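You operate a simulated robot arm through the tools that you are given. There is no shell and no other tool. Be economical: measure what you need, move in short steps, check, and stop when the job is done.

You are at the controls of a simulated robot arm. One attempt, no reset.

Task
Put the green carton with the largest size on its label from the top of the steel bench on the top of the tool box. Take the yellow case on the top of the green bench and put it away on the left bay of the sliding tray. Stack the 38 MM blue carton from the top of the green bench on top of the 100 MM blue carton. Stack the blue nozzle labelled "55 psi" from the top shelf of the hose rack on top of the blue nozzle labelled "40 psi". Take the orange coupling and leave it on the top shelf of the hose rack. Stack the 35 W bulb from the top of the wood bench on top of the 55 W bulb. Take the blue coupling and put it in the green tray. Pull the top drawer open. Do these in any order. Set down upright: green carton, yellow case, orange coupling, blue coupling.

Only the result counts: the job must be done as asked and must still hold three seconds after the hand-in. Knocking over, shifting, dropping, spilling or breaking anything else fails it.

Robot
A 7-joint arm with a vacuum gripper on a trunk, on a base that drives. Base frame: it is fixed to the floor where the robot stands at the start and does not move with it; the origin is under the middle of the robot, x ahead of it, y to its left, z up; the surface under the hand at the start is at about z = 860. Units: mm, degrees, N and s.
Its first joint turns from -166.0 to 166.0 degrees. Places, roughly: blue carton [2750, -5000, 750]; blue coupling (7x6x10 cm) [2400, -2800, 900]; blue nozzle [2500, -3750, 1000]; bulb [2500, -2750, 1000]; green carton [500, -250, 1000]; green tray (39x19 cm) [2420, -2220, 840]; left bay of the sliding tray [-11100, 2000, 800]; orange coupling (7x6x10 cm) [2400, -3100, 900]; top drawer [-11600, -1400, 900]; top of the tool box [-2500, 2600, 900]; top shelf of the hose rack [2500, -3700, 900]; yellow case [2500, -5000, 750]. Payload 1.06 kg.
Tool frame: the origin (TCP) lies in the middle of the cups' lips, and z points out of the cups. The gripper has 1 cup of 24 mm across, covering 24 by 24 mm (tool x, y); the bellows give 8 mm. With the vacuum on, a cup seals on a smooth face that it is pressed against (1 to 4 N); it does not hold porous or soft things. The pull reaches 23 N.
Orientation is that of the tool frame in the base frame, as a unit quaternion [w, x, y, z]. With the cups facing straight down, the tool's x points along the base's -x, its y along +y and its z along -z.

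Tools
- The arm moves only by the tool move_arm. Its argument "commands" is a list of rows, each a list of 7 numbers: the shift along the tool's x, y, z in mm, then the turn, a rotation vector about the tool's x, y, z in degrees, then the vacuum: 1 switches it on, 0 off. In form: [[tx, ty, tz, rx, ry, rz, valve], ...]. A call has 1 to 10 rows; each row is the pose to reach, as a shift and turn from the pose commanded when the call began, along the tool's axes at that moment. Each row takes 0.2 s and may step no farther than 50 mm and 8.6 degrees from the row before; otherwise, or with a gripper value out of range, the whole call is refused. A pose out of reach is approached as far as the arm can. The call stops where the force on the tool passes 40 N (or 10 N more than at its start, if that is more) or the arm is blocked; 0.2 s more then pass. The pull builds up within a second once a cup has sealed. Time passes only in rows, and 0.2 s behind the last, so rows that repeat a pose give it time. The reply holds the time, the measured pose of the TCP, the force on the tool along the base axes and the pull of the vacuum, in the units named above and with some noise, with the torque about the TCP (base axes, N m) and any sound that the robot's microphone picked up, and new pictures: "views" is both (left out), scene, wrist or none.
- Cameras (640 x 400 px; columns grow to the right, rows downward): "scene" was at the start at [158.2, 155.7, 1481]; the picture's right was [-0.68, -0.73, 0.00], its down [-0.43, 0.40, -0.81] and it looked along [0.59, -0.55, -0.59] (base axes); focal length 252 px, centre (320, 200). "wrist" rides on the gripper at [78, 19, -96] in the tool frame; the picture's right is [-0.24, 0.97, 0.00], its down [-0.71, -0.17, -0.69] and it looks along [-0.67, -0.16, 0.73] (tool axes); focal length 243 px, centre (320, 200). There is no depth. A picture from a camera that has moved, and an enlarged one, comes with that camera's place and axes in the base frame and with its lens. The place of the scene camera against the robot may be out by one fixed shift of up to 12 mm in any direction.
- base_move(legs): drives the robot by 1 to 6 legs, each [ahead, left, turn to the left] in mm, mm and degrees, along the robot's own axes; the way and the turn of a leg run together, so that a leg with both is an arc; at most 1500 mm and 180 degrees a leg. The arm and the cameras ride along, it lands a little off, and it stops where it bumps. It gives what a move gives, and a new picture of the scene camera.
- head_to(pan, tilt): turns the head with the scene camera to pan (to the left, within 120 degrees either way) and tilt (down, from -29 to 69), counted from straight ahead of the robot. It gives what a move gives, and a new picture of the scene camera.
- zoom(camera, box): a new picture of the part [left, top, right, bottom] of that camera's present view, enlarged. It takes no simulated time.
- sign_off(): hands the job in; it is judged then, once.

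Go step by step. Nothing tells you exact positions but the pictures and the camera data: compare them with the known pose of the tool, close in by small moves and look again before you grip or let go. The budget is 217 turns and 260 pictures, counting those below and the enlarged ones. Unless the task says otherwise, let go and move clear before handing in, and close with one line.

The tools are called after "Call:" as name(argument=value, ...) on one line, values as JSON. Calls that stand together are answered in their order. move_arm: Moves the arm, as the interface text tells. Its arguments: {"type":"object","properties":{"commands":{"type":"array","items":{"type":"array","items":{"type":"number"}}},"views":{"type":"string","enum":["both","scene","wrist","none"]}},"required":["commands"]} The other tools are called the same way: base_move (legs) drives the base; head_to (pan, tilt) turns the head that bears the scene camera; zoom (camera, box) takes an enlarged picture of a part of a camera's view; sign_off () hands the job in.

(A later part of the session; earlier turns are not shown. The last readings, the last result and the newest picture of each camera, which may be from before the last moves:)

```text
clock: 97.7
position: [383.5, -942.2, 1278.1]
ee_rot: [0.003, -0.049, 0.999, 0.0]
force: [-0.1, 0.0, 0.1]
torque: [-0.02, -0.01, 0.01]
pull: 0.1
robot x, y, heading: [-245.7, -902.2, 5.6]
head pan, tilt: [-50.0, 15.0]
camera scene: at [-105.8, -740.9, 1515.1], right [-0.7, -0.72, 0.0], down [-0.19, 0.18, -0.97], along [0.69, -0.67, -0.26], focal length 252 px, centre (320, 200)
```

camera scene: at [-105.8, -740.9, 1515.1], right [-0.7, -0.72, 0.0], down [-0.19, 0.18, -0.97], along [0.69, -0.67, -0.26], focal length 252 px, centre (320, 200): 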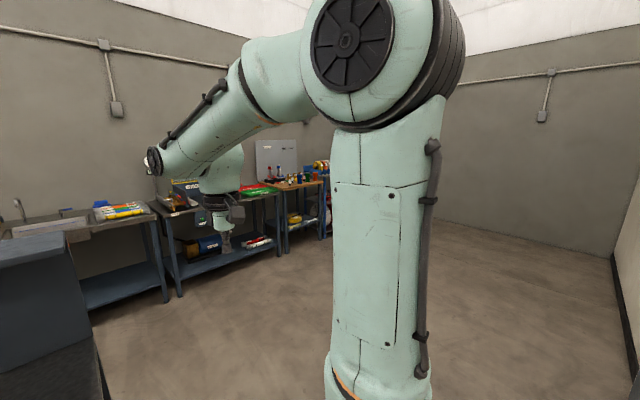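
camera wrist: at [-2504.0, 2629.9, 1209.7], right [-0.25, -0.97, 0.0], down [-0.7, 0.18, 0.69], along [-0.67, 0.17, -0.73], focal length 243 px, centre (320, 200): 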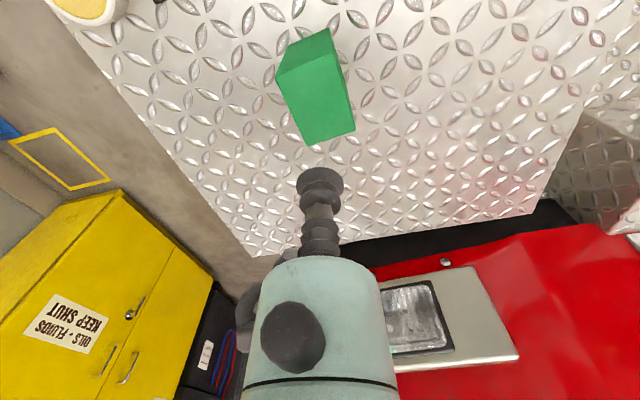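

Call:
base_move(legs=[[650, -929, 0], [650, -929, 0], [0, 0, -5]])

Call:
head_to(pan=0, tilt=25)

```text
clock: 109.4
position: [1824.0, -2758.4, 1278.6]
ee_rot: [0.002, 0.01, 1.0, 0.0]
force: [0.0, 0.5, -0.4]
torque: [0.0, 0.01, -0.01]
pull: 0.1
robot x, y, heading: [1205.6, -2642.8, -0.8]
head pan, tilt: [-50.0, 15.0]
camera scene: at [1360.6, -2499.3, 1515.1], right [-0.78, -0.63, 0.0], down [-0.16, 0.2, -0.97], along [0.61, -0.75, -0.26], focal length 252 px, centre (320, 200)
```

scene: 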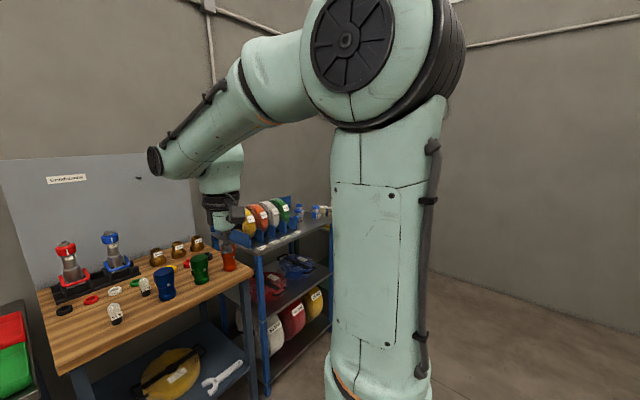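

```text
clock: 110.6
position: [1823.3, -2757.8, 1278.6]
ee_rot: [0.003, 0.01, 1.0, 0.0]
force: [0.4, 0.5, 0.7]
torque: [0.06, -0.01, -0.03]
pull: 0.0
robot x, y, heading: [1201.5, -2638.7, -1.1]
head pan, tilt: [0.0, 25.0]
camera scene: at [1394.1, -2428.4, 1498.9], right [-0.02, -1.0, 0.0], down [-0.42, 0.01, -0.91], along [0.91, -0.02, -0.42], focal length 252 px, centre (320, 200)
```

scene: 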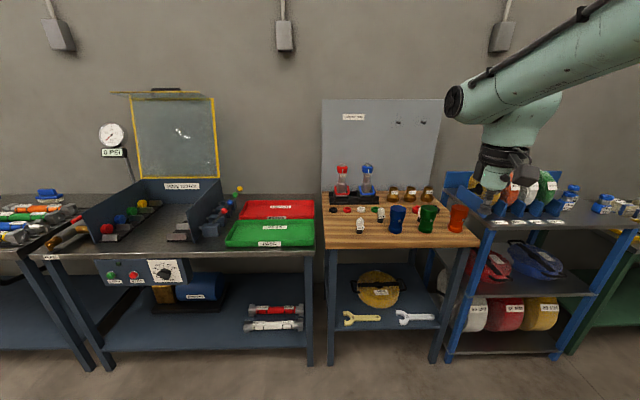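

Call:
zoom(camera="scene", box=[310, 150, 490, 260])

Call:
zoom(camera="scene", box=[460, 160, 640, 270])

```text
3.56 times, centred on (400, 205) of scene
camera zoom: at [1394.1, -2428.4, 1498.9], right [-0.02, -1.0, 0.0], down [-0.42, 0.01, -0.91], along [0.91, -0.02, -0.42], focal length 895 px, centre (36, 182)
```

zoom: 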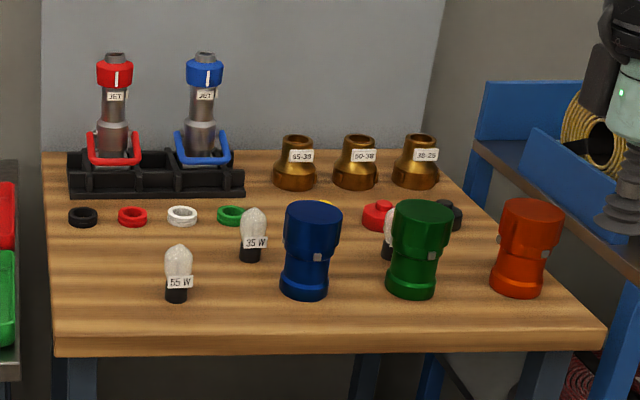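

```text
3.56 times, centred on (550, 215) of scene
camera zoom: at [1394.1, -2428.4, 1498.9], right [-0.02, -1.0, 0.0], down [-0.42, 0.01, -0.91], along [0.91, -0.02, -0.42], focal length 895 px, centre (-498, 147)
```

zoom: 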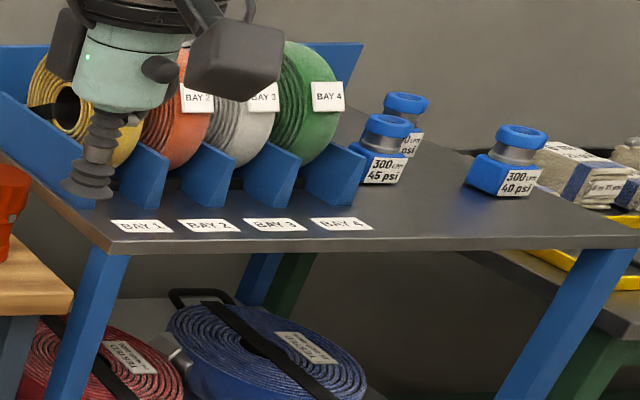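

I see the 35 W and 55 W bulbs, the couplings and the nozzles. All wood-bench targets fit one standing spot, so I drive closer.

Call:
base_move(legs=[[560, 40, 1]])

Call:
head_to(pan=-20, tilt=42)

```text
clock: 113.8
position: [2387.9, -2715.6, 1279.5]
ee_rot: [0.002, 0.002, 1.0, 0.001]
force: [-0.1, 0.9, -1.0]
torque: [-0.02, 0.0, 0.03]
pull: 0.0
robot x, y, heading: [1767.6, -2607.3, -0.0]
head pan, tilt: [0.0, 25.0]
camera scene: at [1952.9, -2391.9, 1498.8], right [0.0, -1.0, 0.0], down [-0.42, 0.0, -0.91], along [0.91, 0.0, -0.42], focal length 252 px, centre (320, 200)
```

scene: 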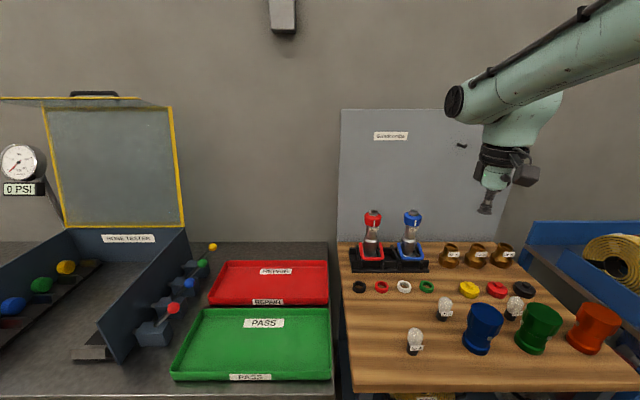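

```text
clock: 114.6
position: [2386.1, -2714.9, 1278.7]
ee_rot: [0.003, 0.003, 1.0, -0.001]
force: [0.5, 0.1, -1.3]
torque: [-0.05, -0.02, 0.04]
pull: 0.0
robot x, y, heading: [1764.3, -2608.3, -0.1]
head pan, tilt: [-20.0, 42.0]
camera scene: at [1939.3, -2420.4, 1472.6], right [-0.34, -0.94, 0.0], down [-0.63, 0.23, -0.74], along [0.7, -0.26, -0.67], focal length 252 px, centre (320, 200)
```

scene: 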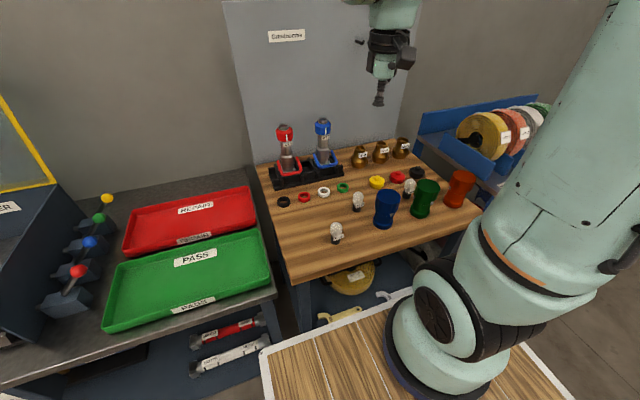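

Call:
zoom(camera="scene", box=[310, 160, 490, 260])

```text
3.56 times, centred on (400, 210) of scene
camera zoom: at [1939.3, -2420.4, 1472.6], right [-0.34, -0.94, 0.0], down [-0.63, 0.23, -0.74], along [0.7, -0.26, -0.67], focal length 895 px, centre (36, 164)
```

zoom: 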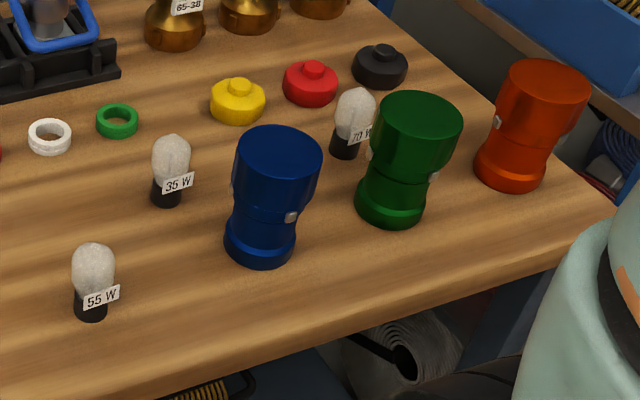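

I start with the blue coupling near (2425, -2832), top at about z 950, and move above it.

Call:
move_arm(commands=[[-10, -30, 30, 0, 0, 0, 0], [-20, -60, 60, 0, 0, 0, 0], [-30, -90, 95, 0, 0, 0, 0], [-38, -117, 135, 0, 0, 0, 0], [-38, -117, 180, 0, 0, 0, 0], [-38, -117, 225, 0, 0, 0, 0], [-38, -117, 250, 0, 0, 0, 0]], views="both")

```text
clock: 116.2
position: [2426.2, -2830.3, 1030.8]
ee_rot: [0.003, 0.002, 1.0, 0.0]
force: [0.7, 0.1, 1.0]
torque: [-0.03, 0.0, -0.01]
pull: 0.0
robot x, y, heading: [1765.1, -2606.6, -0.1]
head pan, tilt: [-20.0, 42.0]
camera scene: at [1938.9, -2420.5, 1472.6], right [-0.34, -0.94, 0.0], down [-0.63, 0.23, -0.74], along [0.7, -0.26, -0.67], focal length 252 px, centre (320, 200)
camera wrist: at [2348.3, -2810.1, 1125.7], right [0.24, 0.97, 0.0], down [0.7, -0.17, 0.69], along [0.67, -0.16, -0.72], focal length 243 px, centre (320, 200)
```

scene: 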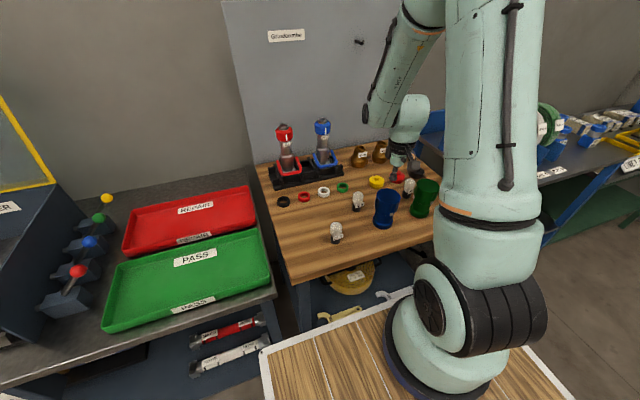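
wrist: 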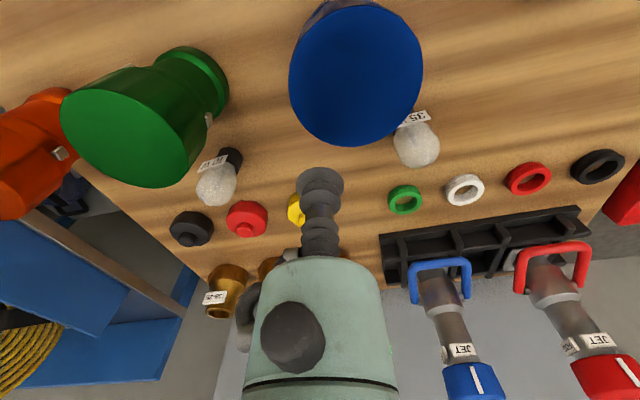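

Call:
move_arm(commands=[[11, 15, 0, 0, 0, 0, 0], [22, 30, 10, 0, 0, 0, 0], [22, 30, 30, 0, 0, 0, 0]], views="wrist")

Call:
zoom(camera="scene", box=[340, 130, 460, 250])

```text
clock: 117.0
position: [2405.4, -2800.7, 998.3]
ee_rot: [0.003, 0.002, 1.0, 0.0]
force: [-0.4, -0.4, 0.6]
torque: [0.0, 0.0, -0.02]
pull: 0.0
robot x, y, heading: [1767.1, -2605.8, -0.0]
head pan, tilt: [-20.0, 42.0]
camera wrist: at [2326.2, -2780.7, 1094.3], right [0.24, 0.97, 0.0], down [0.7, -0.17, 0.69], along [0.67, -0.16, -0.72], focal length 243 px, centre (320, 200)
```

wrist: 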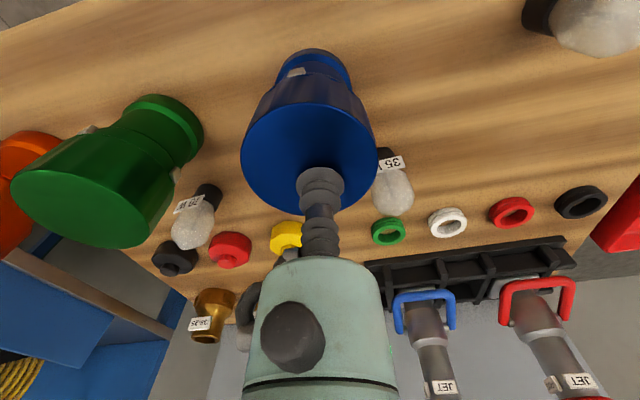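

```text
3.33 times, centred on (400, 190) of scene
camera zoom: at [1939.1, -2420.5, 1472.6], right [-0.34, -0.94, 0.0], down [-0.63, 0.23, -0.74], along [0.7, -0.26, -0.67], focal length 839 px, centre (53, 233)
```

zoom: 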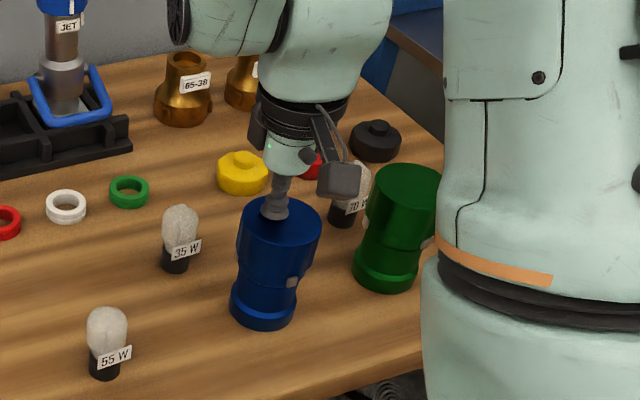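

By triangulation the coupling's top is at about z 982, centre (2396, -2803). I press down gently with the vacuum on.

Call:
move_arm(commands=[[9, -2, 0, 0, 0, 0, 1], [9, -2, 8, 0, 0, 0, 1], [9, -2, 13, 0, 0, 0, 1], [9, -2, 16, 0, 0, 0, 1], [9, -2, 18, 0, 0, 0, 1], [9, -2, 18, 0, 0, 0, 1]], views="wrist")

```text
clock: 118.0
position: [2398.1, -2803.9, 987.2]
ee_rot: [0.006, 0.003, 1.0, -0.001]
force: [-5.2, 4.8, 21.3]
torque: [-0.03, 0.06, -0.02]
pull: 22.8
robot x, y, heading: [1767.1, -2606.7, -0.2]
head pan, tilt: [-20.0, 42.0]
stopped in row 4: the force on the tool passed its limit at 48 N (the readings are from after the stop); the commanded pose is now the measured one
camera wrist: at [2318.9, -2782.3, 1080.4], right [0.24, 0.97, 0.0], down [0.7, -0.17, 0.69], along [0.67, -0.16, -0.72], focal length 243 px, centre (320, 200)
```

wrist: 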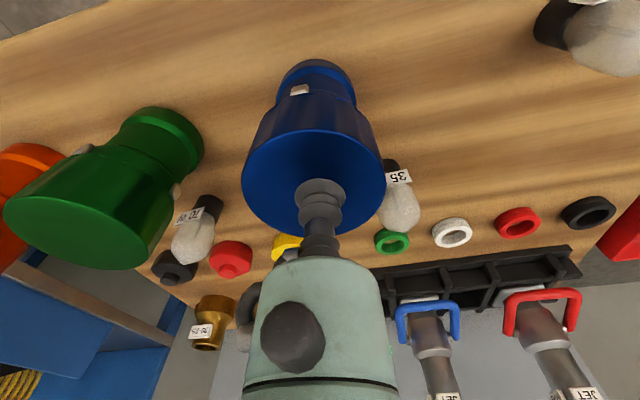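

Sealed. I lift and carry the coupling over towards the green tray at (2420, -2220).

Call:
move_arm(commands=[[0, 0, -10, 0, 0, 0, 1], [0, 0, -55, 0, 0, 0, 1], [0, 0, -100, 0, 0, 0, 1], [0, 0, -145, 0, 0, 0, 1], [0, 45, -160, 0, 0, 0, 1], [0, 92, -160, 0, 0, 0, 1], [0, 140, -160, 0, 0, 0, 1], [0, 188, -160, 0, 0, 0, 1], [0, 236, -160, 0, 0, 0, 1], [0, 284, -160, 0, 0, 0, 1]], views="none")

Call:
move_arm(commands=[[-4, 48, 0, 0, 0, 0, 1], [-8, 96, 0, 0, 0, 0, 1], [-12, 144, 0, 0, 0, 0, 1], [-16, 192, 0, 0, 0, 0, 1], [-20, 240, 0, 0, 0, 0, 1], [-22, 288, 0, 0, 0, 0, 1], [-22, 298, 0, 0, 0, 0, 1]], views="both")

```text
clock: 120.2
position: [2398.5, -2517.0, 1147.5]
ee_rot: [0.006, 0.002, 1.0, -0.001]
force: [-0.2, 0.0, -3.9]
torque: [0.01, -0.02, -0.01]
pull: 22.4
robot x, y, heading: [1763.2, -2601.2, -0.0]
head pan, tilt: [-20.0, 42.0]
```

```text
clock: 121.8
position: [2422.3, -2221.0, 1144.3]
ee_rot: [0.006, 0.002, 1.0, -0.001]
force: [0.0, -0.6, -3.2]
torque: [0.04, -0.02, 0.0]
pull: 22.8
robot x, y, heading: [1768.6, -2607.7, 0.1]
head pan, tilt: [-20.0, 42.0]
camera scene: at [1939.3, -2420.5, 1472.6], right [-0.34, -0.94, 0.0], down [-0.63, 0.23, -0.74], along [0.7, -0.26, -0.67], focal length 252 px, centre (320, 200)
camera wrist: at [2344.1, -2200.8, 1238.0], right [0.24, 0.97, 0.0], down [0.7, -0.17, 0.69], along [0.67, -0.16, -0.72], focal length 243 px, centre (320, 200)
```

scene: 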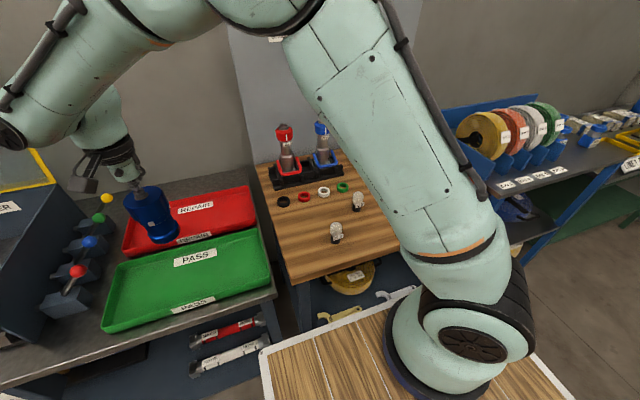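
wrist: 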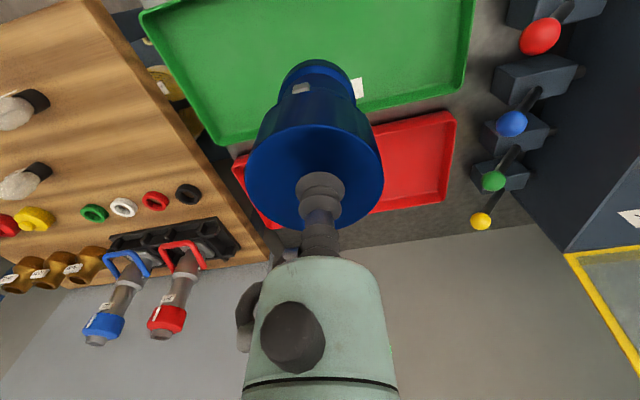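

Call:
move_arm(commands=[[0, 0, 40, 0, 0, 0, 1], [0, 0, 80, 0, 0, 0, 1], [0, 0, 120, 0, 0, 0, 1], [0, 0, 145, 0, 0, 0, 1], [0, 0, 155, 0, 0, 0, 1], [0, 0, 155, 0, 0, 0, 1]], views="both")

```text
clock: 123.2
position: [2424.2, -2221.6, 988.7]
ee_rot: [0.006, 0.002, 1.0, 0.0]
force: [1.1, 0.3, -3.1]
torque: [0.03, 0.0, -0.01]
pull: 23.0
robot x, y, heading: [1765.7, -2607.2, -0.3]
head pan, tilt: [-20.0, 42.0]
camera scene: at [1939.4, -2420.3, 1472.6], right [-0.34, -0.94, 0.0], down [-0.63, 0.23, -0.74], along [0.7, -0.26, -0.67], focal length 252 px, centre (320, 200)
camera wrist: at [2345.2, -2200.5, 1083.0], right [0.24, 0.97, 0.0], down [0.7, -0.17, 0.69], along [0.67, -0.16, -0.72], focal length 243 px, centre (320, 200)
```

scene: 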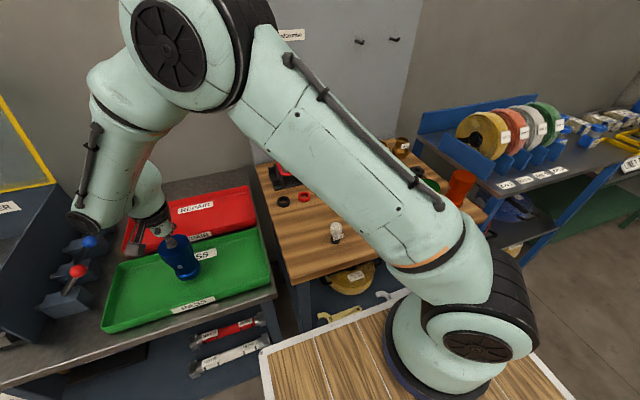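
wrist: 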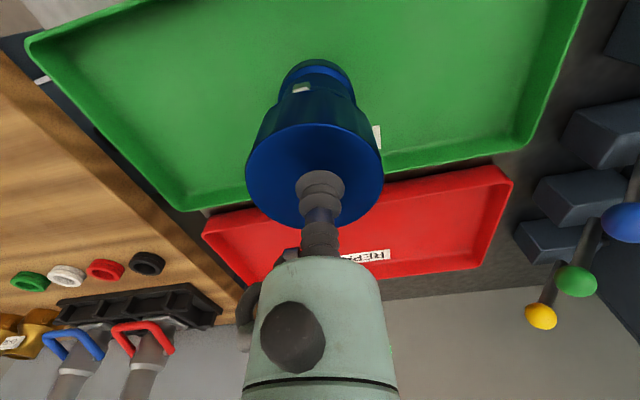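

Still clear of the tray floor. I keep lowering in small steps.

Call:
move_arm(commands=[[0, 0, 5, 0, 0, 0, 1], [0, 0, 10, 0, 0, 0, 1], [0, 0, 15, 0, 0, 0, 1], [0, 0, 18, 0, 0, 0, 1], [0, 0, 21, 0, 0, 0, 1]], views="none")

Call:
move_arm(commands=[[0, 0, 3, 0, 0, 0, 1], [0, 0, 6, 0, 0, 0, 1], [0, 0, 9, 0, 0, 0, 1], [0, 0, 12, 0, 0, 0, 1]], views="wrist")

```text
clock: 124.4
position: [2423.6, -2220.6, 968.9]
ee_rot: [0.006, 0.002, 1.0, -0.001]
force: [0.3, -0.2, -4.1]
torque: [-0.01, -0.05, 0.01]
pull: 22.4
robot x, y, heading: [1765.6, -2609.0, 0.3]
head pan, tilt: [-20.0, 42.0]
```

```text
clock: 125.4
position: [2423.7, -2219.8, 958.3]
ee_rot: [0.007, 0.001, 1.0, 0.0]
force: [2.5, 2.6, 16.4]
torque: [-0.02, 0.09, -0.03]
pull: 23.0
robot x, y, heading: [1765.6, -2604.6, 0.2]
head pan, tilt: [-20.0, 42.0]
camera wrist: at [2344.3, -2200.4, 1051.9], right [0.24, 0.97, 0.0], down [0.7, -0.17, 0.69], along [0.68, -0.16, -0.72], focal length 243 px, centre (320, 200)
```

wrist: 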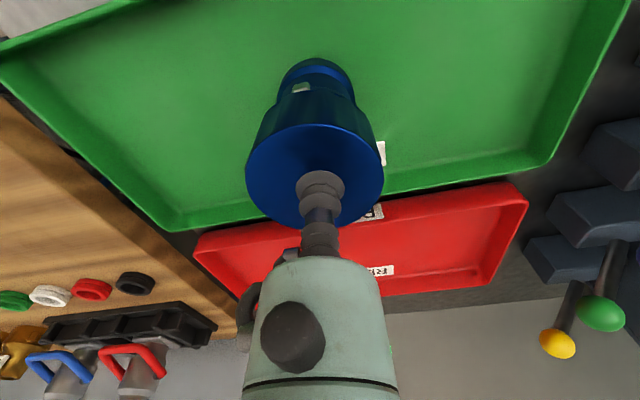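

Call:
move_arm(commands=[[0, 0, 0, 0, 0, 0, 0], [0, 0, 0, 0, 0, 0, 0], [0, 0, 0, 0, 0, 0, 0], [0, 0, -3, 0, 0, 0, 0], [0, 0, -10, 0, 0, 0, 0], [0, 0, -50, 0, 0, 0, 0], [0, 0, -95, 0, 0, 0, 0], [0, 0, -140, 0, 0, 0, 0], [0, 0, -180, 0, 0, 0, 0]], views="scene")

```text
clock: 127.4
position: [2420.5, -2222.1, 1136.0]
ee_rot: [0.006, 0.001, 1.0, -0.001]
force: [-0.1, -0.1, -1.6]
torque: [0.0, 0.02, 0.02]
pull: 0.0
robot x, y, heading: [1764.9, -2602.7, -0.0]
head pan, tilt: [-20.0, 42.0]
camera scene: at [1939.5, -2420.1, 1472.5], right [-0.34, -0.94, 0.0], down [-0.63, 0.23, -0.74], along [0.7, -0.26, -0.67], focal length 252 px, centre (320, 200)
```

scene: 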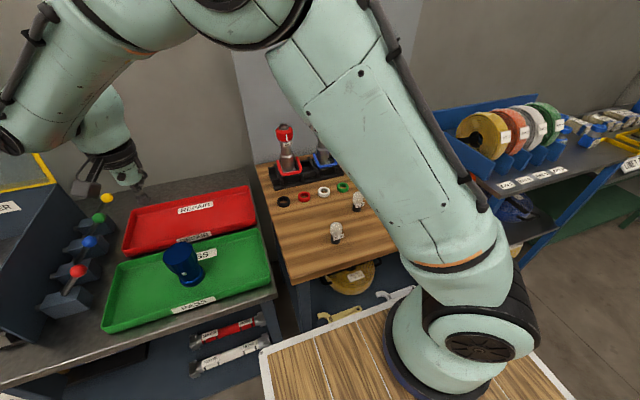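

The blue coupling is upright in the green tray. Next I go back over the bulbs.

Call:
move_arm(commands=[[0, -47, 0, 0, 0, 0, 0], [0, -94, 0, 0, 0, 0, 0], [0, -141, 0, 0, 0, 0, 0], [0, -188, 0, 0, 0, 0, 0], [0, -235, 0, 0, 0, 0, 0], [0, -282, 0, 0, 0, 0, 0], [0, -329, 0, 0, 0, 0, 0], [5, -376, 0, 0, 0, 0, 0], [10, -423, 5, 0, 0, 0, 0], [15, -470, 10, 0, 0, 0, 0]], views="both")

```text
clock: 129.6
position: [2407.3, -2689.3, 1127.4]
ee_rot: [0.006, 0.0, 1.0, -0.001]
force: [0.0, 0.2, -1.0]
torque: [-0.01, 0.01, 0.0]
pull: 0.1
robot x, y, heading: [1762.1, -2605.2, 0.4]
head pan, tilt: [-20.0, 42.0]
camera scene: at [1939.2, -2420.0, 1472.5], right [-0.34, -0.94, 0.0], down [-0.63, 0.23, -0.74], along [0.7, -0.26, -0.67], focal length 252 px, centre (320, 200)
camera wrist: at [2328.5, -2669.6, 1221.9], right [0.24, 0.97, 0.0], down [0.7, -0.17, 0.69], along [0.67, -0.16, -0.72], focal length 243 px, centre (320, 200)
```

scene: 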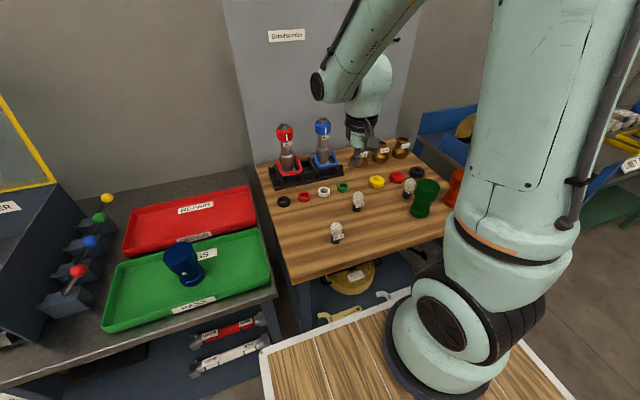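
wrist: 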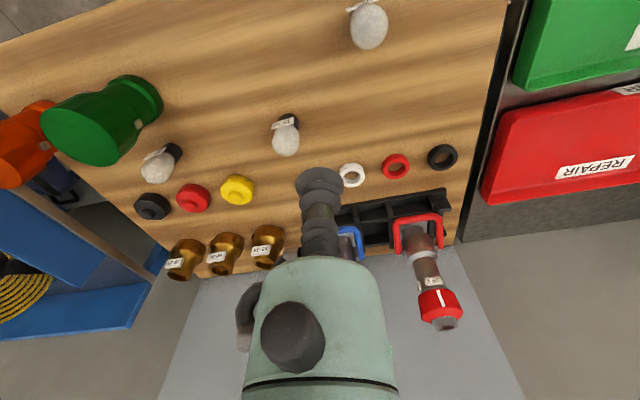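

Call:
move_arm(commands=[[-22, -20, 30, 0, 0.7, 0, 0], [-44, -40, 65, 0, 0.7, 0, 0], [-64, -58, 100, 0, 0.7, 0, 0], [-64, -58, 125, 0, 0.7, 0, 0], [-64, -58, 125, 0, 0.7, 0, 0]], views="both")

Call:
zoom(camera="scene", box=[300, 150, 420, 250])

```text
clock: 130.8
position: [2468.7, -2748.3, 1005.4]
ee_rot: [0.0, 0.002, 1.0, -0.001]
force: [0.6, -0.5, 0.5]
torque: [0.02, -0.04, 0.01]
pull: 0.2
robot x, y, heading: [1767.3, -2609.9, 0.0]
head pan, tilt: [-20.0, 42.0]
camera scene: at [1939.2, -2420.4, 1472.6], right [-0.34, -0.94, 0.0], down [-0.63, 0.23, -0.74], along [0.7, -0.26, -0.67], focal length 252 px, centre (320, 200)
camera wrist: at [2391.1, -2727.9, 1100.7], right [0.24, 0.97, 0.0], down [0.71, -0.17, 0.68], along [0.66, -0.16, -0.73], focal length 243 px, centre (320, 200)
```

scene: 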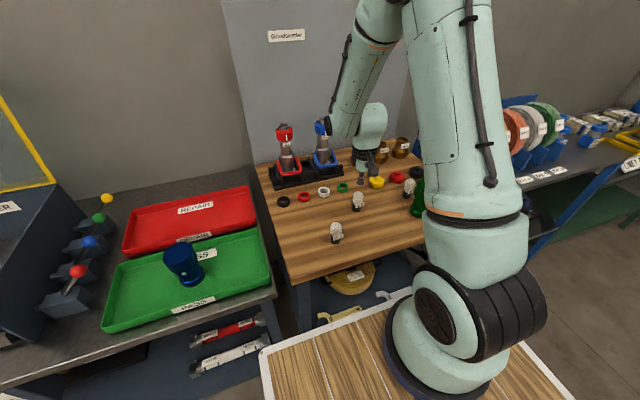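
wrist: 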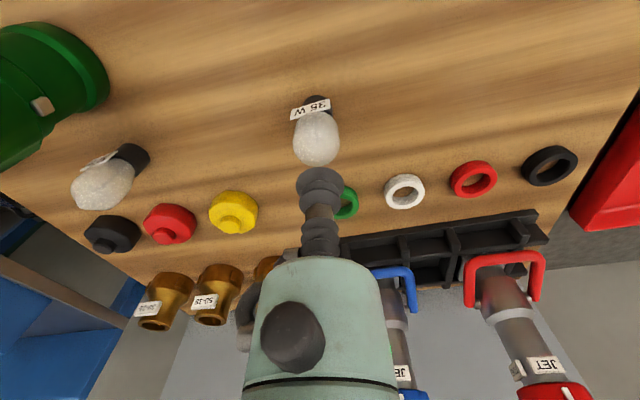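

```text
4.00 times, centred on (360, 200) of scene
camera zoom: at [1939.2, -2420.4, 1472.6], right [-0.34, -0.94, 0.0], down [-0.63, 0.23, -0.74], along [0.7, -0.26, -0.67], focal length 1007 px, centre (160, 200)
```

zoom: 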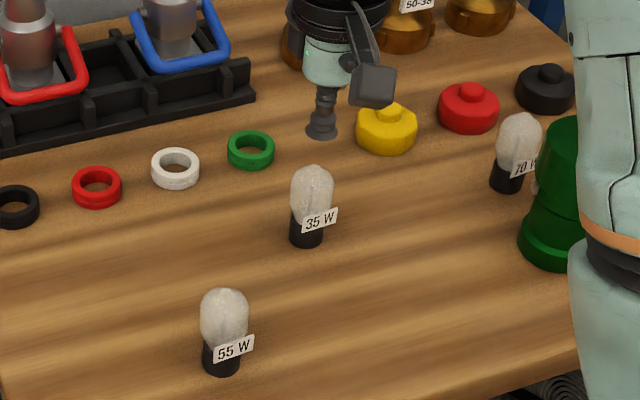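

Call:
move_arm(commands=[[-4, -1, 20, 0, 0, 0, 1], [-4, -1, 35, 0, 0, 0, 1], [-4, -1, 39, 0, 0, 0, 1], [-4, -1, 42, 0, 0, 0, 1], [-4, -1, 42, 0, 0, 0, 1]], views="wrist")

Call:
zoom(camera="scene", box=[310, 150, 410, 230])

```text
clock: 132.0
position: [2473.6, -2750.3, 961.3]
ee_rot: [0.0, 0.002, 1.0, -0.001]
force: [0.4, 0.5, 0.1]
torque: [0.0, -0.01, 0.0]
pull: 0.1
robot x, y, heading: [1766.5, -2603.8, -0.0]
head pan, tilt: [-20.0, 42.0]
camera wrist: at [2396.1, -2729.4, 1056.7], right [0.24, 0.97, 0.0], down [0.71, -0.17, 0.68], along [0.66, -0.16, -0.73], focal length 243 px, centre (320, 200)
```

wrist: 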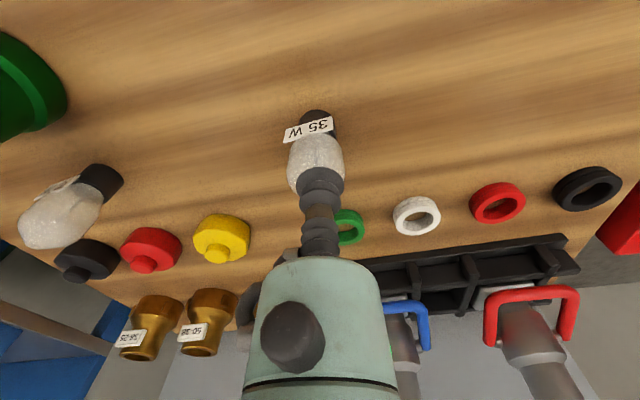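

```text
5.00 times, centred on (360, 190) of scene
camera zoom: at [1939.3, -2420.4, 1472.6], right [-0.34, -0.94, 0.0], down [-0.63, 0.23, -0.74], along [0.7, -0.26, -0.67], focal length 1258 px, centre (120, 250)
```

zoom: 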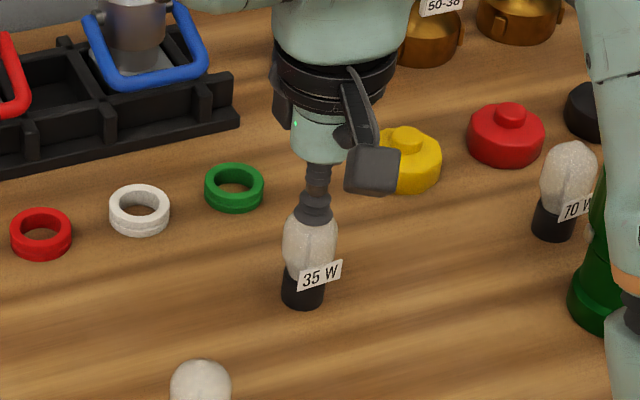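

Call:
move_arm(commands=[[0, 0, 3, 0, 0, 0, 1], [0, 0, 6, 0, 0, 0, 1], [0, 0, 9, 0, 0, 0, 1], [0, 0, 9, 0, 0, 0, 1]], views="none")

```text
clock: 133.0
position: [2472.7, -2750.5, 952.8]
ee_rot: [0.0, 0.001, 1.0, -0.001]
force: [-0.6, 0.1, 3.4]
torque: [-0.01, -0.06, -0.01]
pull: 0.1
robot x, y, heading: [1763.7, -2609.0, 0.0]
head pan, tilt: [-20.0, 42.0]
```

Call:
move_arm(commands=[[0, 0, 1, 0, 0, 0, 1], [0, 0, 2, 0, 0, 0, 1], [0, 0, 3, 0, 0, 0, 1], [0, 0, 3, 0, 0, 0, 1]], views="wrist")

Call:
zoom(camera="scene", box=[335, 170, 395, 220])

```text
clock: 134.0
position: [2473.4, -2750.3, 950.3]
ee_rot: [0.0, 0.002, 1.0, -0.002]
force: [-0.4, 0.6, 4.8]
torque: [0.02, -0.02, 0.0]
pull: 0.0
robot x, y, heading: [1764.0, -2607.5, -0.1]
head pan, tilt: [-20.0, 42.0]
camera wrist: at [2395.6, -2730.0, 1044.9], right [0.24, 0.97, 0.0], down [0.71, -0.17, 0.68], along [0.66, -0.16, -0.73], focal length 243 px, centre (320, 200)
```

wrist: 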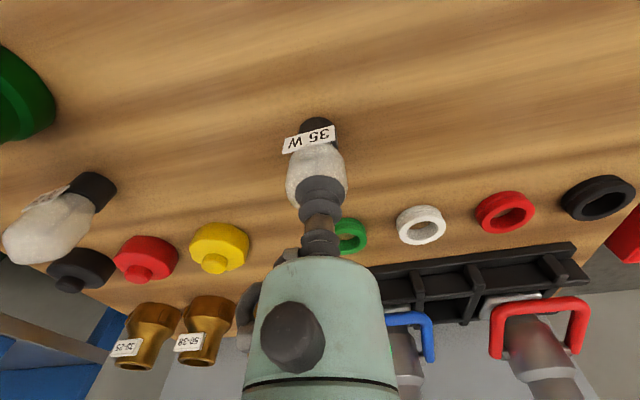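

```text
8.00 times, centred on (365, 195) of scene
camera zoom: at [1939.1, -2420.4, 1472.6], right [-0.34, -0.94, 0.0], down [-0.63, 0.23, -0.74], along [0.7, -0.26, -0.67], focal length 2014 px, centre (-40, 240)
```

zoom: 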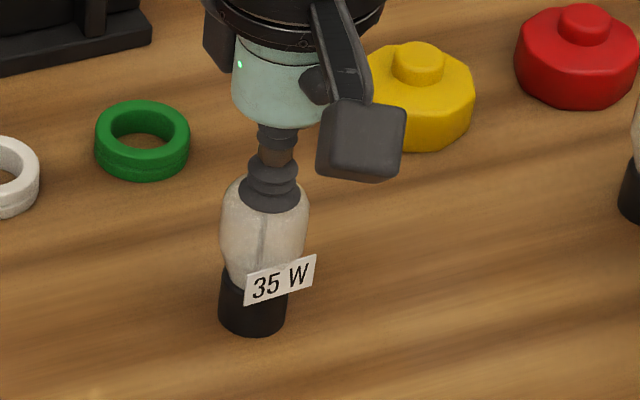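

Call:
move_arm(commands=[[0, 0, -4, 0, 0, 0, 1], [2, -2, -4, 0, 0, 0, 1], [2, -2, 0, 0, 0, 0, 1], [2, -2, 2, 0, 0, 0, 1], [2, -2, 3, 0, 0, 0, 1], [2, -2, 3, 0, 0, 0, 1], [2, -2, 3, 0, 0, 0, 1]], views="none")

```text
clock: 135.6
position: [2470.9, -2752.4, 947.3]
ee_rot: [0.001, 0.001, 1.0, -0.001]
force: [-0.1, 4.0, 28.1]
torque: [-0.05, -0.06, -0.01]
pull: 0.1
robot x, y, heading: [1763.1, -2605.9, 0.1]
head pan, tilt: [-20.0, 42.0]
```

Call:
move_arm(commands=[[0, 0, -6, 0, 0, 0, 1], [-2, -2, -6, 0, 0, 0, 1], [-2, -2, -3, 0, 0, 0, 1], [-2, -2, -2, 0, 0, 0, 1], [-2, -2, -1, 0, 0, 0, 1], [-2, -2, -1, 0, 0, 0, 1], [-2, -2, -1, 0, 0, 0, 1]], views="wrist")

Call:
zoom(camera="wrist", box=[270, 100, 370, 220])

```text
clock: 137.2
position: [2473.2, -2754.6, 947.2]
ee_rot: [0.001, 0.002, 1.0, -0.001]
force: [-0.4, 2.6, 20.1]
torque: [-0.08, -0.08, 0.0]
pull: 0.0
robot x, y, heading: [1764.0, -2604.0, -0.0]
head pan, tilt: [-20.0, 42.0]
camera wrist: at [2394.5, -2734.2, 1042.5], right [0.24, 0.97, 0.0], down [0.71, -0.17, 0.69], along [0.67, -0.16, -0.73], focal length 243 px, centre (320, 200)
```

wrist: 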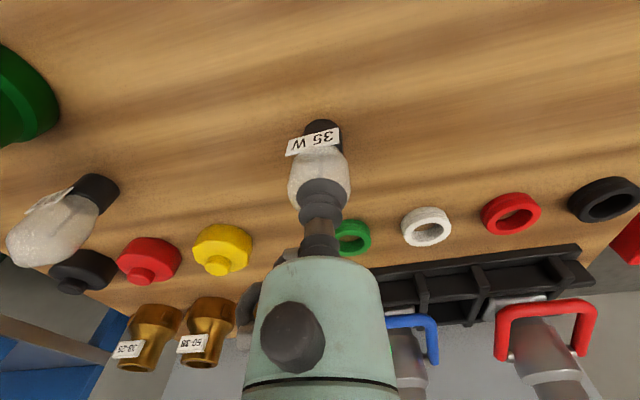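

```text
3.33 times, centred on (320, 160) of wrist
camera zoom: at [2394.5, -2734.2, 1042.5], right [0.24, 0.97, 0.0], down [0.71, -0.17, 0.69], along [0.67, -0.16, -0.73], focal length 809 px, centre (320, 333)
```

zoom: 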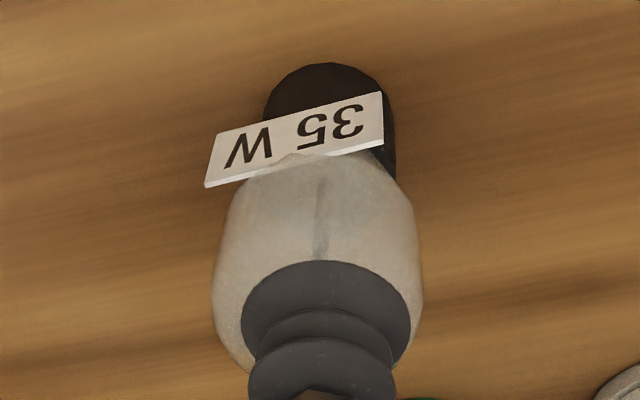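

The cup isn't sealing on the dome. I rise a little to re-check alignment and whether the bulb still stands straight.

Call:
move_arm(commands=[[0, 0, -6, 0, 0, 0, 0], [0, 0, -25, 0, 0, 0, 0], [0, 0, -45, 0, 0, 0, 0], [0, 0, -45, 0, 0, 0, 0]], views="none")

Call:
zoom(camera="wrist", box=[260, 70, 380, 220])

Call:
zoom(camera="scene", box=[325, 160, 405, 220])

```text
clock: 138.2
position: [2473.3, -2754.0, 990.9]
ee_rot: [0.0, 0.002, 1.0, -0.001]
force: [0.1, -0.2, -0.3]
torque: [0.03, 0.0, 0.0]
pull: 0.1
robot x, y, heading: [1764.6, -2608.9, -0.0]
head pan, tilt: [-20.0, 42.0]
```

```text
2.67 times, centred on (320, 145) of wrist
camera zoom: at [2395.1, -2734.6, 1085.3], right [0.24, 0.97, 0.0], down [0.71, -0.17, 0.68], along [0.66, -0.16, -0.73], focal length 647 px, centre (320, 347)
```

zoom: 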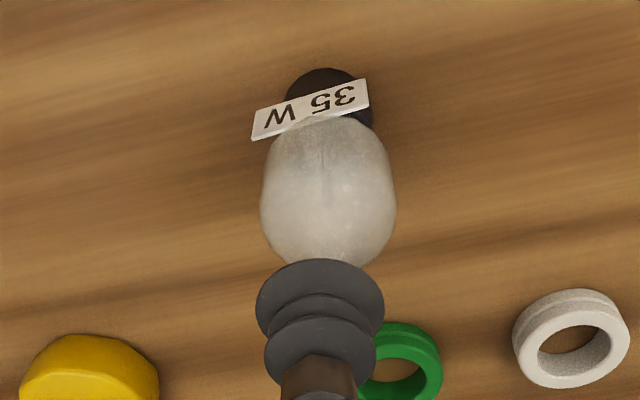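

```text
6.67 times, centred on (365, 190) of scene
camera zoom: at [1939.4, -2420.5, 1472.6], right [-0.34, -0.94, 0.0], down [-0.63, 0.23, -0.74], along [0.7, -0.26, -0.67], focal length 1678 px, centre (20, 267)
```

zoom: 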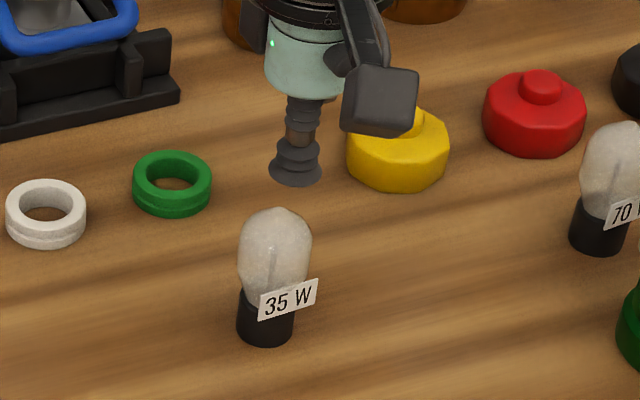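

Call:
move_arm(commands=[[0, 3, 20, 0, 0, 0, 1], [0, 3, 35, 0, 0, 0, 1], [0, 3, 40, 0, 0, 0, 1], [0, 3, 42, 0, 0, 0, 1], [0, 3, 43, 0, 0, 0, 1], [0, 3, 44, 0, 0, 0, 1], [0, 3, 44, 0, 0, 0, 1], [0, 3, 44, 0, 0, 0, 1]], views="none")

```text
clock: 140.0
position: [2473.2, -2750.8, 947.4]
ee_rot: [0.0, 0.002, 1.0, -0.001]
force: [-0.3, -0.6, 6.0]
torque: [-0.01, 0.0, -0.01]
pull: 0.2
robot x, y, heading: [1769.3, -2606.1, 0.0]
head pan, tilt: [-20.0, 42.0]
```

Well centred now, with only 6 N and no torque. I press a little deeper.

Call:
move_arm(commands=[[0, 0, 1, 0, 0, 0, 1], [0, 0, 2, 0, 0, 0, 1], [0, 0, 3, 0, 0, 0, 1], [0, 0, 3, 0, 0, 0, 1], [0, 0, 3, 0, 0, 0, 1]], views="none")

```text
clock: 141.2
position: [2473.7, -2750.1, 946.7]
ee_rot: [0.001, 0.002, 1.0, -0.001]
force: [-2.2, -0.1, 23.3]
torque: [0.0, -0.07, -0.01]
pull: 0.0
robot x, y, heading: [1767.9, -2604.0, -0.1]
head pan, tilt: [-20.0, 42.0]
stopped in row 5: the force on the tool passed its limit at 41 N (the readings are from after the stop); the commanded pose is now the measured one
```

Call:
move_arm(commands=[[0, 0, -15, 0, 0, 0, 1], [-4, 0, -15, 0, 0, 0, 1], [-4, 0, -5, 0, 0, 0, 1], [-4, 0, -2, 0, 0, 0, 1], [-4, 0, -1, 0, 0, 0, 1], [-4, 0, 0, 0, 0, 0, 1], [-4, 0, 0, 0, 0, 0, 1], [-4, 0, 0, 0, 0, 0, 1]], views="none")

```text
clock: 143.0
position: [2478.4, -2752.0, 945.8]
ee_rot: [0.003, 0.001, 1.0, -0.001]
force: [-3.7, 2.3, 22.2]
torque: [-0.02, -0.05, -0.01]
pull: 22.7
robot x, y, heading: [1768.4, -2603.6, 0.2]
head pan, tilt: [-20.0, 42.0]
stopped in row 8: the force on the tool passed its limit at 42 N (the readings are from after the stop); the commanded pose is now the measured one
```

Sealed at last. I lift the 35 W bulb straight up.

Call:
move_arm(commands=[[0, 0, -5, 0, 0, 0, 1], [0, 0, -20, 0, 0, 0, 1], [0, 0, -60, 0, 0, 0, 1], [0, 0, -100, 0, 0, 0, 1], [0, 0, -135, 0, 0, 0, 1], [0, 0, -135, 0, 0, 0, 1]], views="both")

Call:
zoom(camera="wrist", box=[240, 0, 400, 200])

```text
clock: 144.4
position: [2475.8, -2747.9, 1080.7]
ee_rot: [0.002, 0.002, 1.0, -0.001]
force: [0.3, -0.2, 0.0]
torque: [0.0, -0.01, -0.03]
pull: 23.3
robot x, y, heading: [1764.5, -2608.7, -0.4]
head pan, tilt: [-20.0, 42.0]
camera scene: at [1939.3, -2420.4, 1472.6], right [-0.34, -0.94, 0.0], down [-0.63, 0.23, -0.74], along [0.7, -0.26, -0.67], focal length 252 px, centre (320, 200)
camera wrist: at [2398.3, -2728.5, 1175.2], right [0.24, 0.97, 0.0], down [0.71, -0.17, 0.69], along [0.67, -0.16, -0.73], focal length 243 px, centre (320, 200)
```

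scene: 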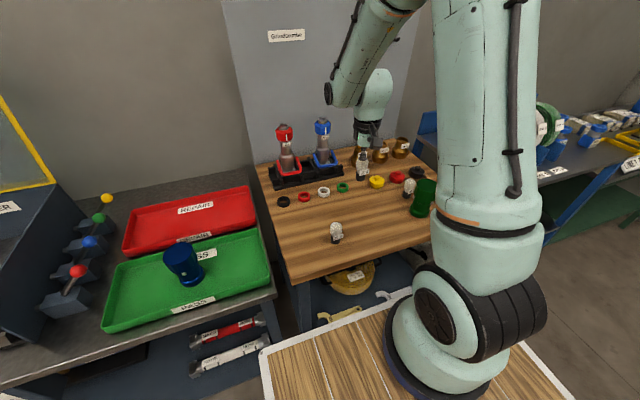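
wrist: 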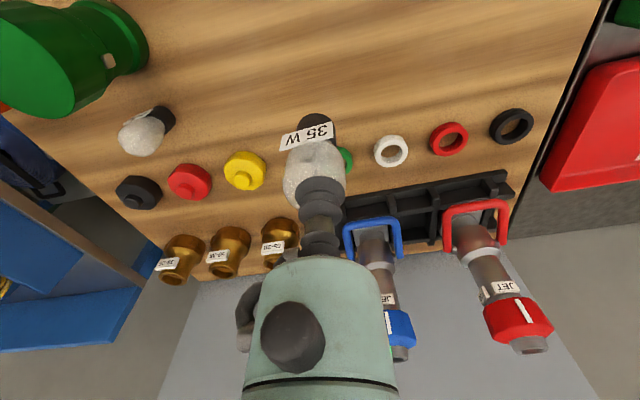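

```text
2.00 times, centred on (320, 100) of wrist
camera zoom: at [2398.3, -2728.5, 1175.2], right [0.24, 0.97, 0.0], down [0.71, -0.17, 0.69], along [0.67, -0.16, -0.73], focal length 485 px, centre (320, 400)
```

zoom: 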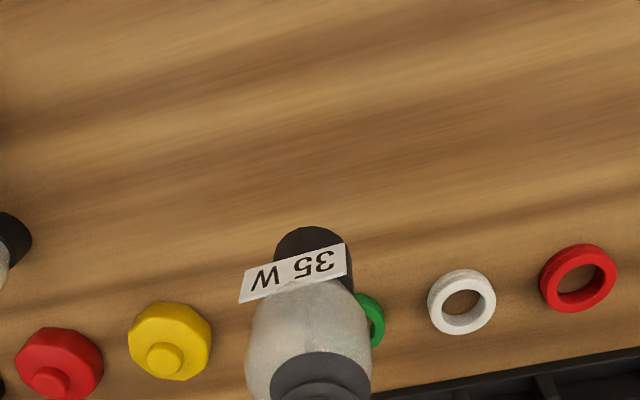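

Call:
move_arm(commands=[[24, 29, -2, 0, 0, 0, 1], [48, 57, -4, 0, 0, 0, 1], [72, 86, -4, 0, 0, 0, 1], [96, 114, -4, 0, 0, 0, 1], [96, 114, -4, 0, 0, 0, 1]], views="scene")

Call:
zoom(camera="wrist", box=[260, 30, 380, 210])

Call:
zoom(camera="scene", box=[290, 160, 390, 260])

```text
clock: 145.6
position: [2381.1, -2636.3, 1085.1]
ee_rot: [0.002, 0.002, 1.0, -0.001]
force: [0.1, -0.4, -1.8]
torque: [0.01, 0.04, 0.02]
pull: 22.8
robot x, y, heading: [1767.9, -2608.2, -0.3]
head pan, tilt: [-20.0, 42.0]
camera scene: at [1939.3, -2420.5, 1472.6], right [-0.34, -0.94, 0.0], down [-0.63, 0.23, -0.74], along [0.7, -0.26, -0.67], focal length 252 px, centre (320, 200)
```

scene: 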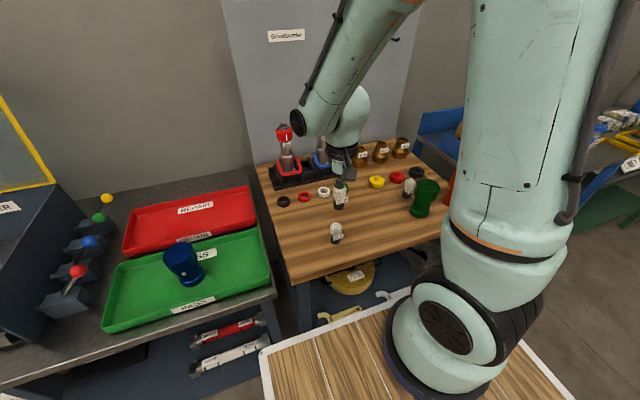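

```text
2.22 times, centred on (320, 120) of wrist
camera zoom: at [2302.8, -2615.2, 1180.4], right [0.24, 0.97, 0.0], down [0.71, -0.17, 0.69], along [0.67, -0.16, -0.73], focal length 539 px, centre (320, 378)
```

zoom: 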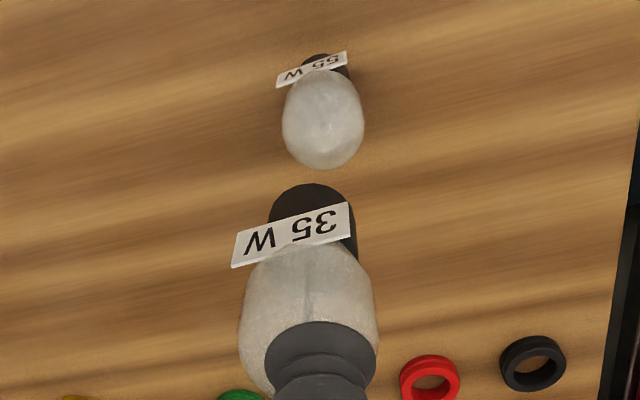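

```text
4.00 times, centred on (340, 210) of scene
camera zoom: at [1939.3, -2420.5, 1472.6], right [-0.34, -0.94, 0.0], down [-0.63, 0.23, -0.74], along [0.7, -0.26, -0.67], focal length 1007 px, centre (240, 160)
```

zoom: 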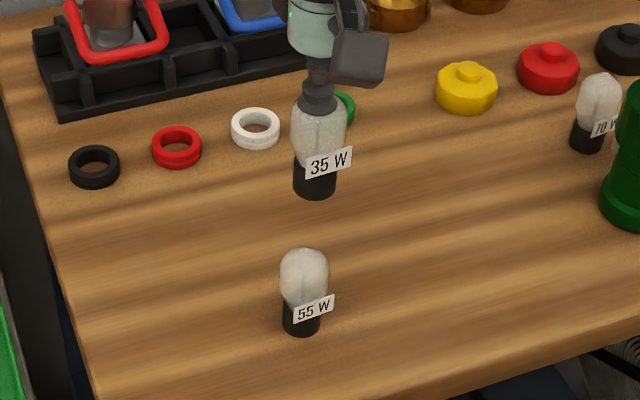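

Call:
move_arm(commands=[[5, 5, 15, 0, 0, 0, 1], [5, 5, 35, 0, 0, 0, 1], [5, 5, 48, 0, 0, 0, 1], [5, 5, 48, 0, 0, 0, 1]], views="none")

Call:
zoom(camera="wrist", box=[270, 50, 370, 210])

Call:
zoom(camera="scene", box=[305, 180, 365, 250])

```text
clock: 146.6
position: [2377.2, -2630.8, 1036.8]
ee_rot: [0.002, 0.002, 1.0, -0.001]
force: [0.5, 0.4, -0.5]
torque: [0.0, 0.0, -0.01]
pull: 22.7
robot x, y, heading: [1765.3, -2605.6, -0.1]
head pan, tilt: [-20.0, 42.0]
```

```text
2.50 times, centred on (320, 130) of wrist
camera zoom: at [2298.1, -2610.1, 1131.0], right [0.24, 0.97, 0.0], down [0.71, -0.17, 0.69], along [0.67, -0.16, -0.73], focal length 606 px, centre (320, 375)
```

zoom: 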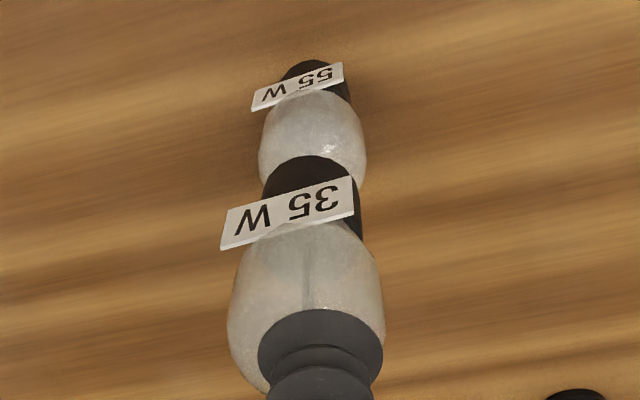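

```text
5.71 times, centred on (335, 215) of scene
camera zoom: at [1939.2, -2420.4, 1472.6], right [-0.34, -0.94, 0.0], down [-0.63, 0.23, -0.74], along [0.7, -0.26, -0.67], focal length 1438 px, centre (234, 114)
```

zoom: 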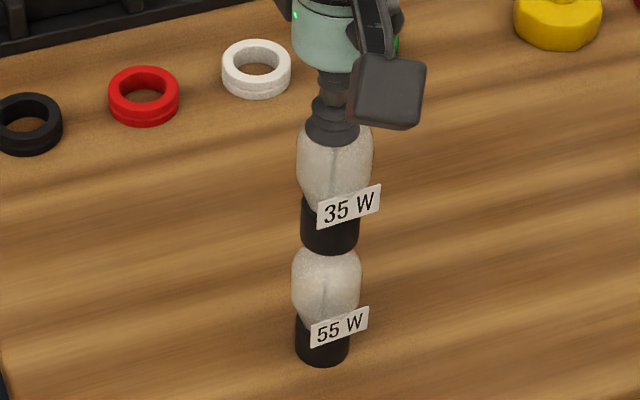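

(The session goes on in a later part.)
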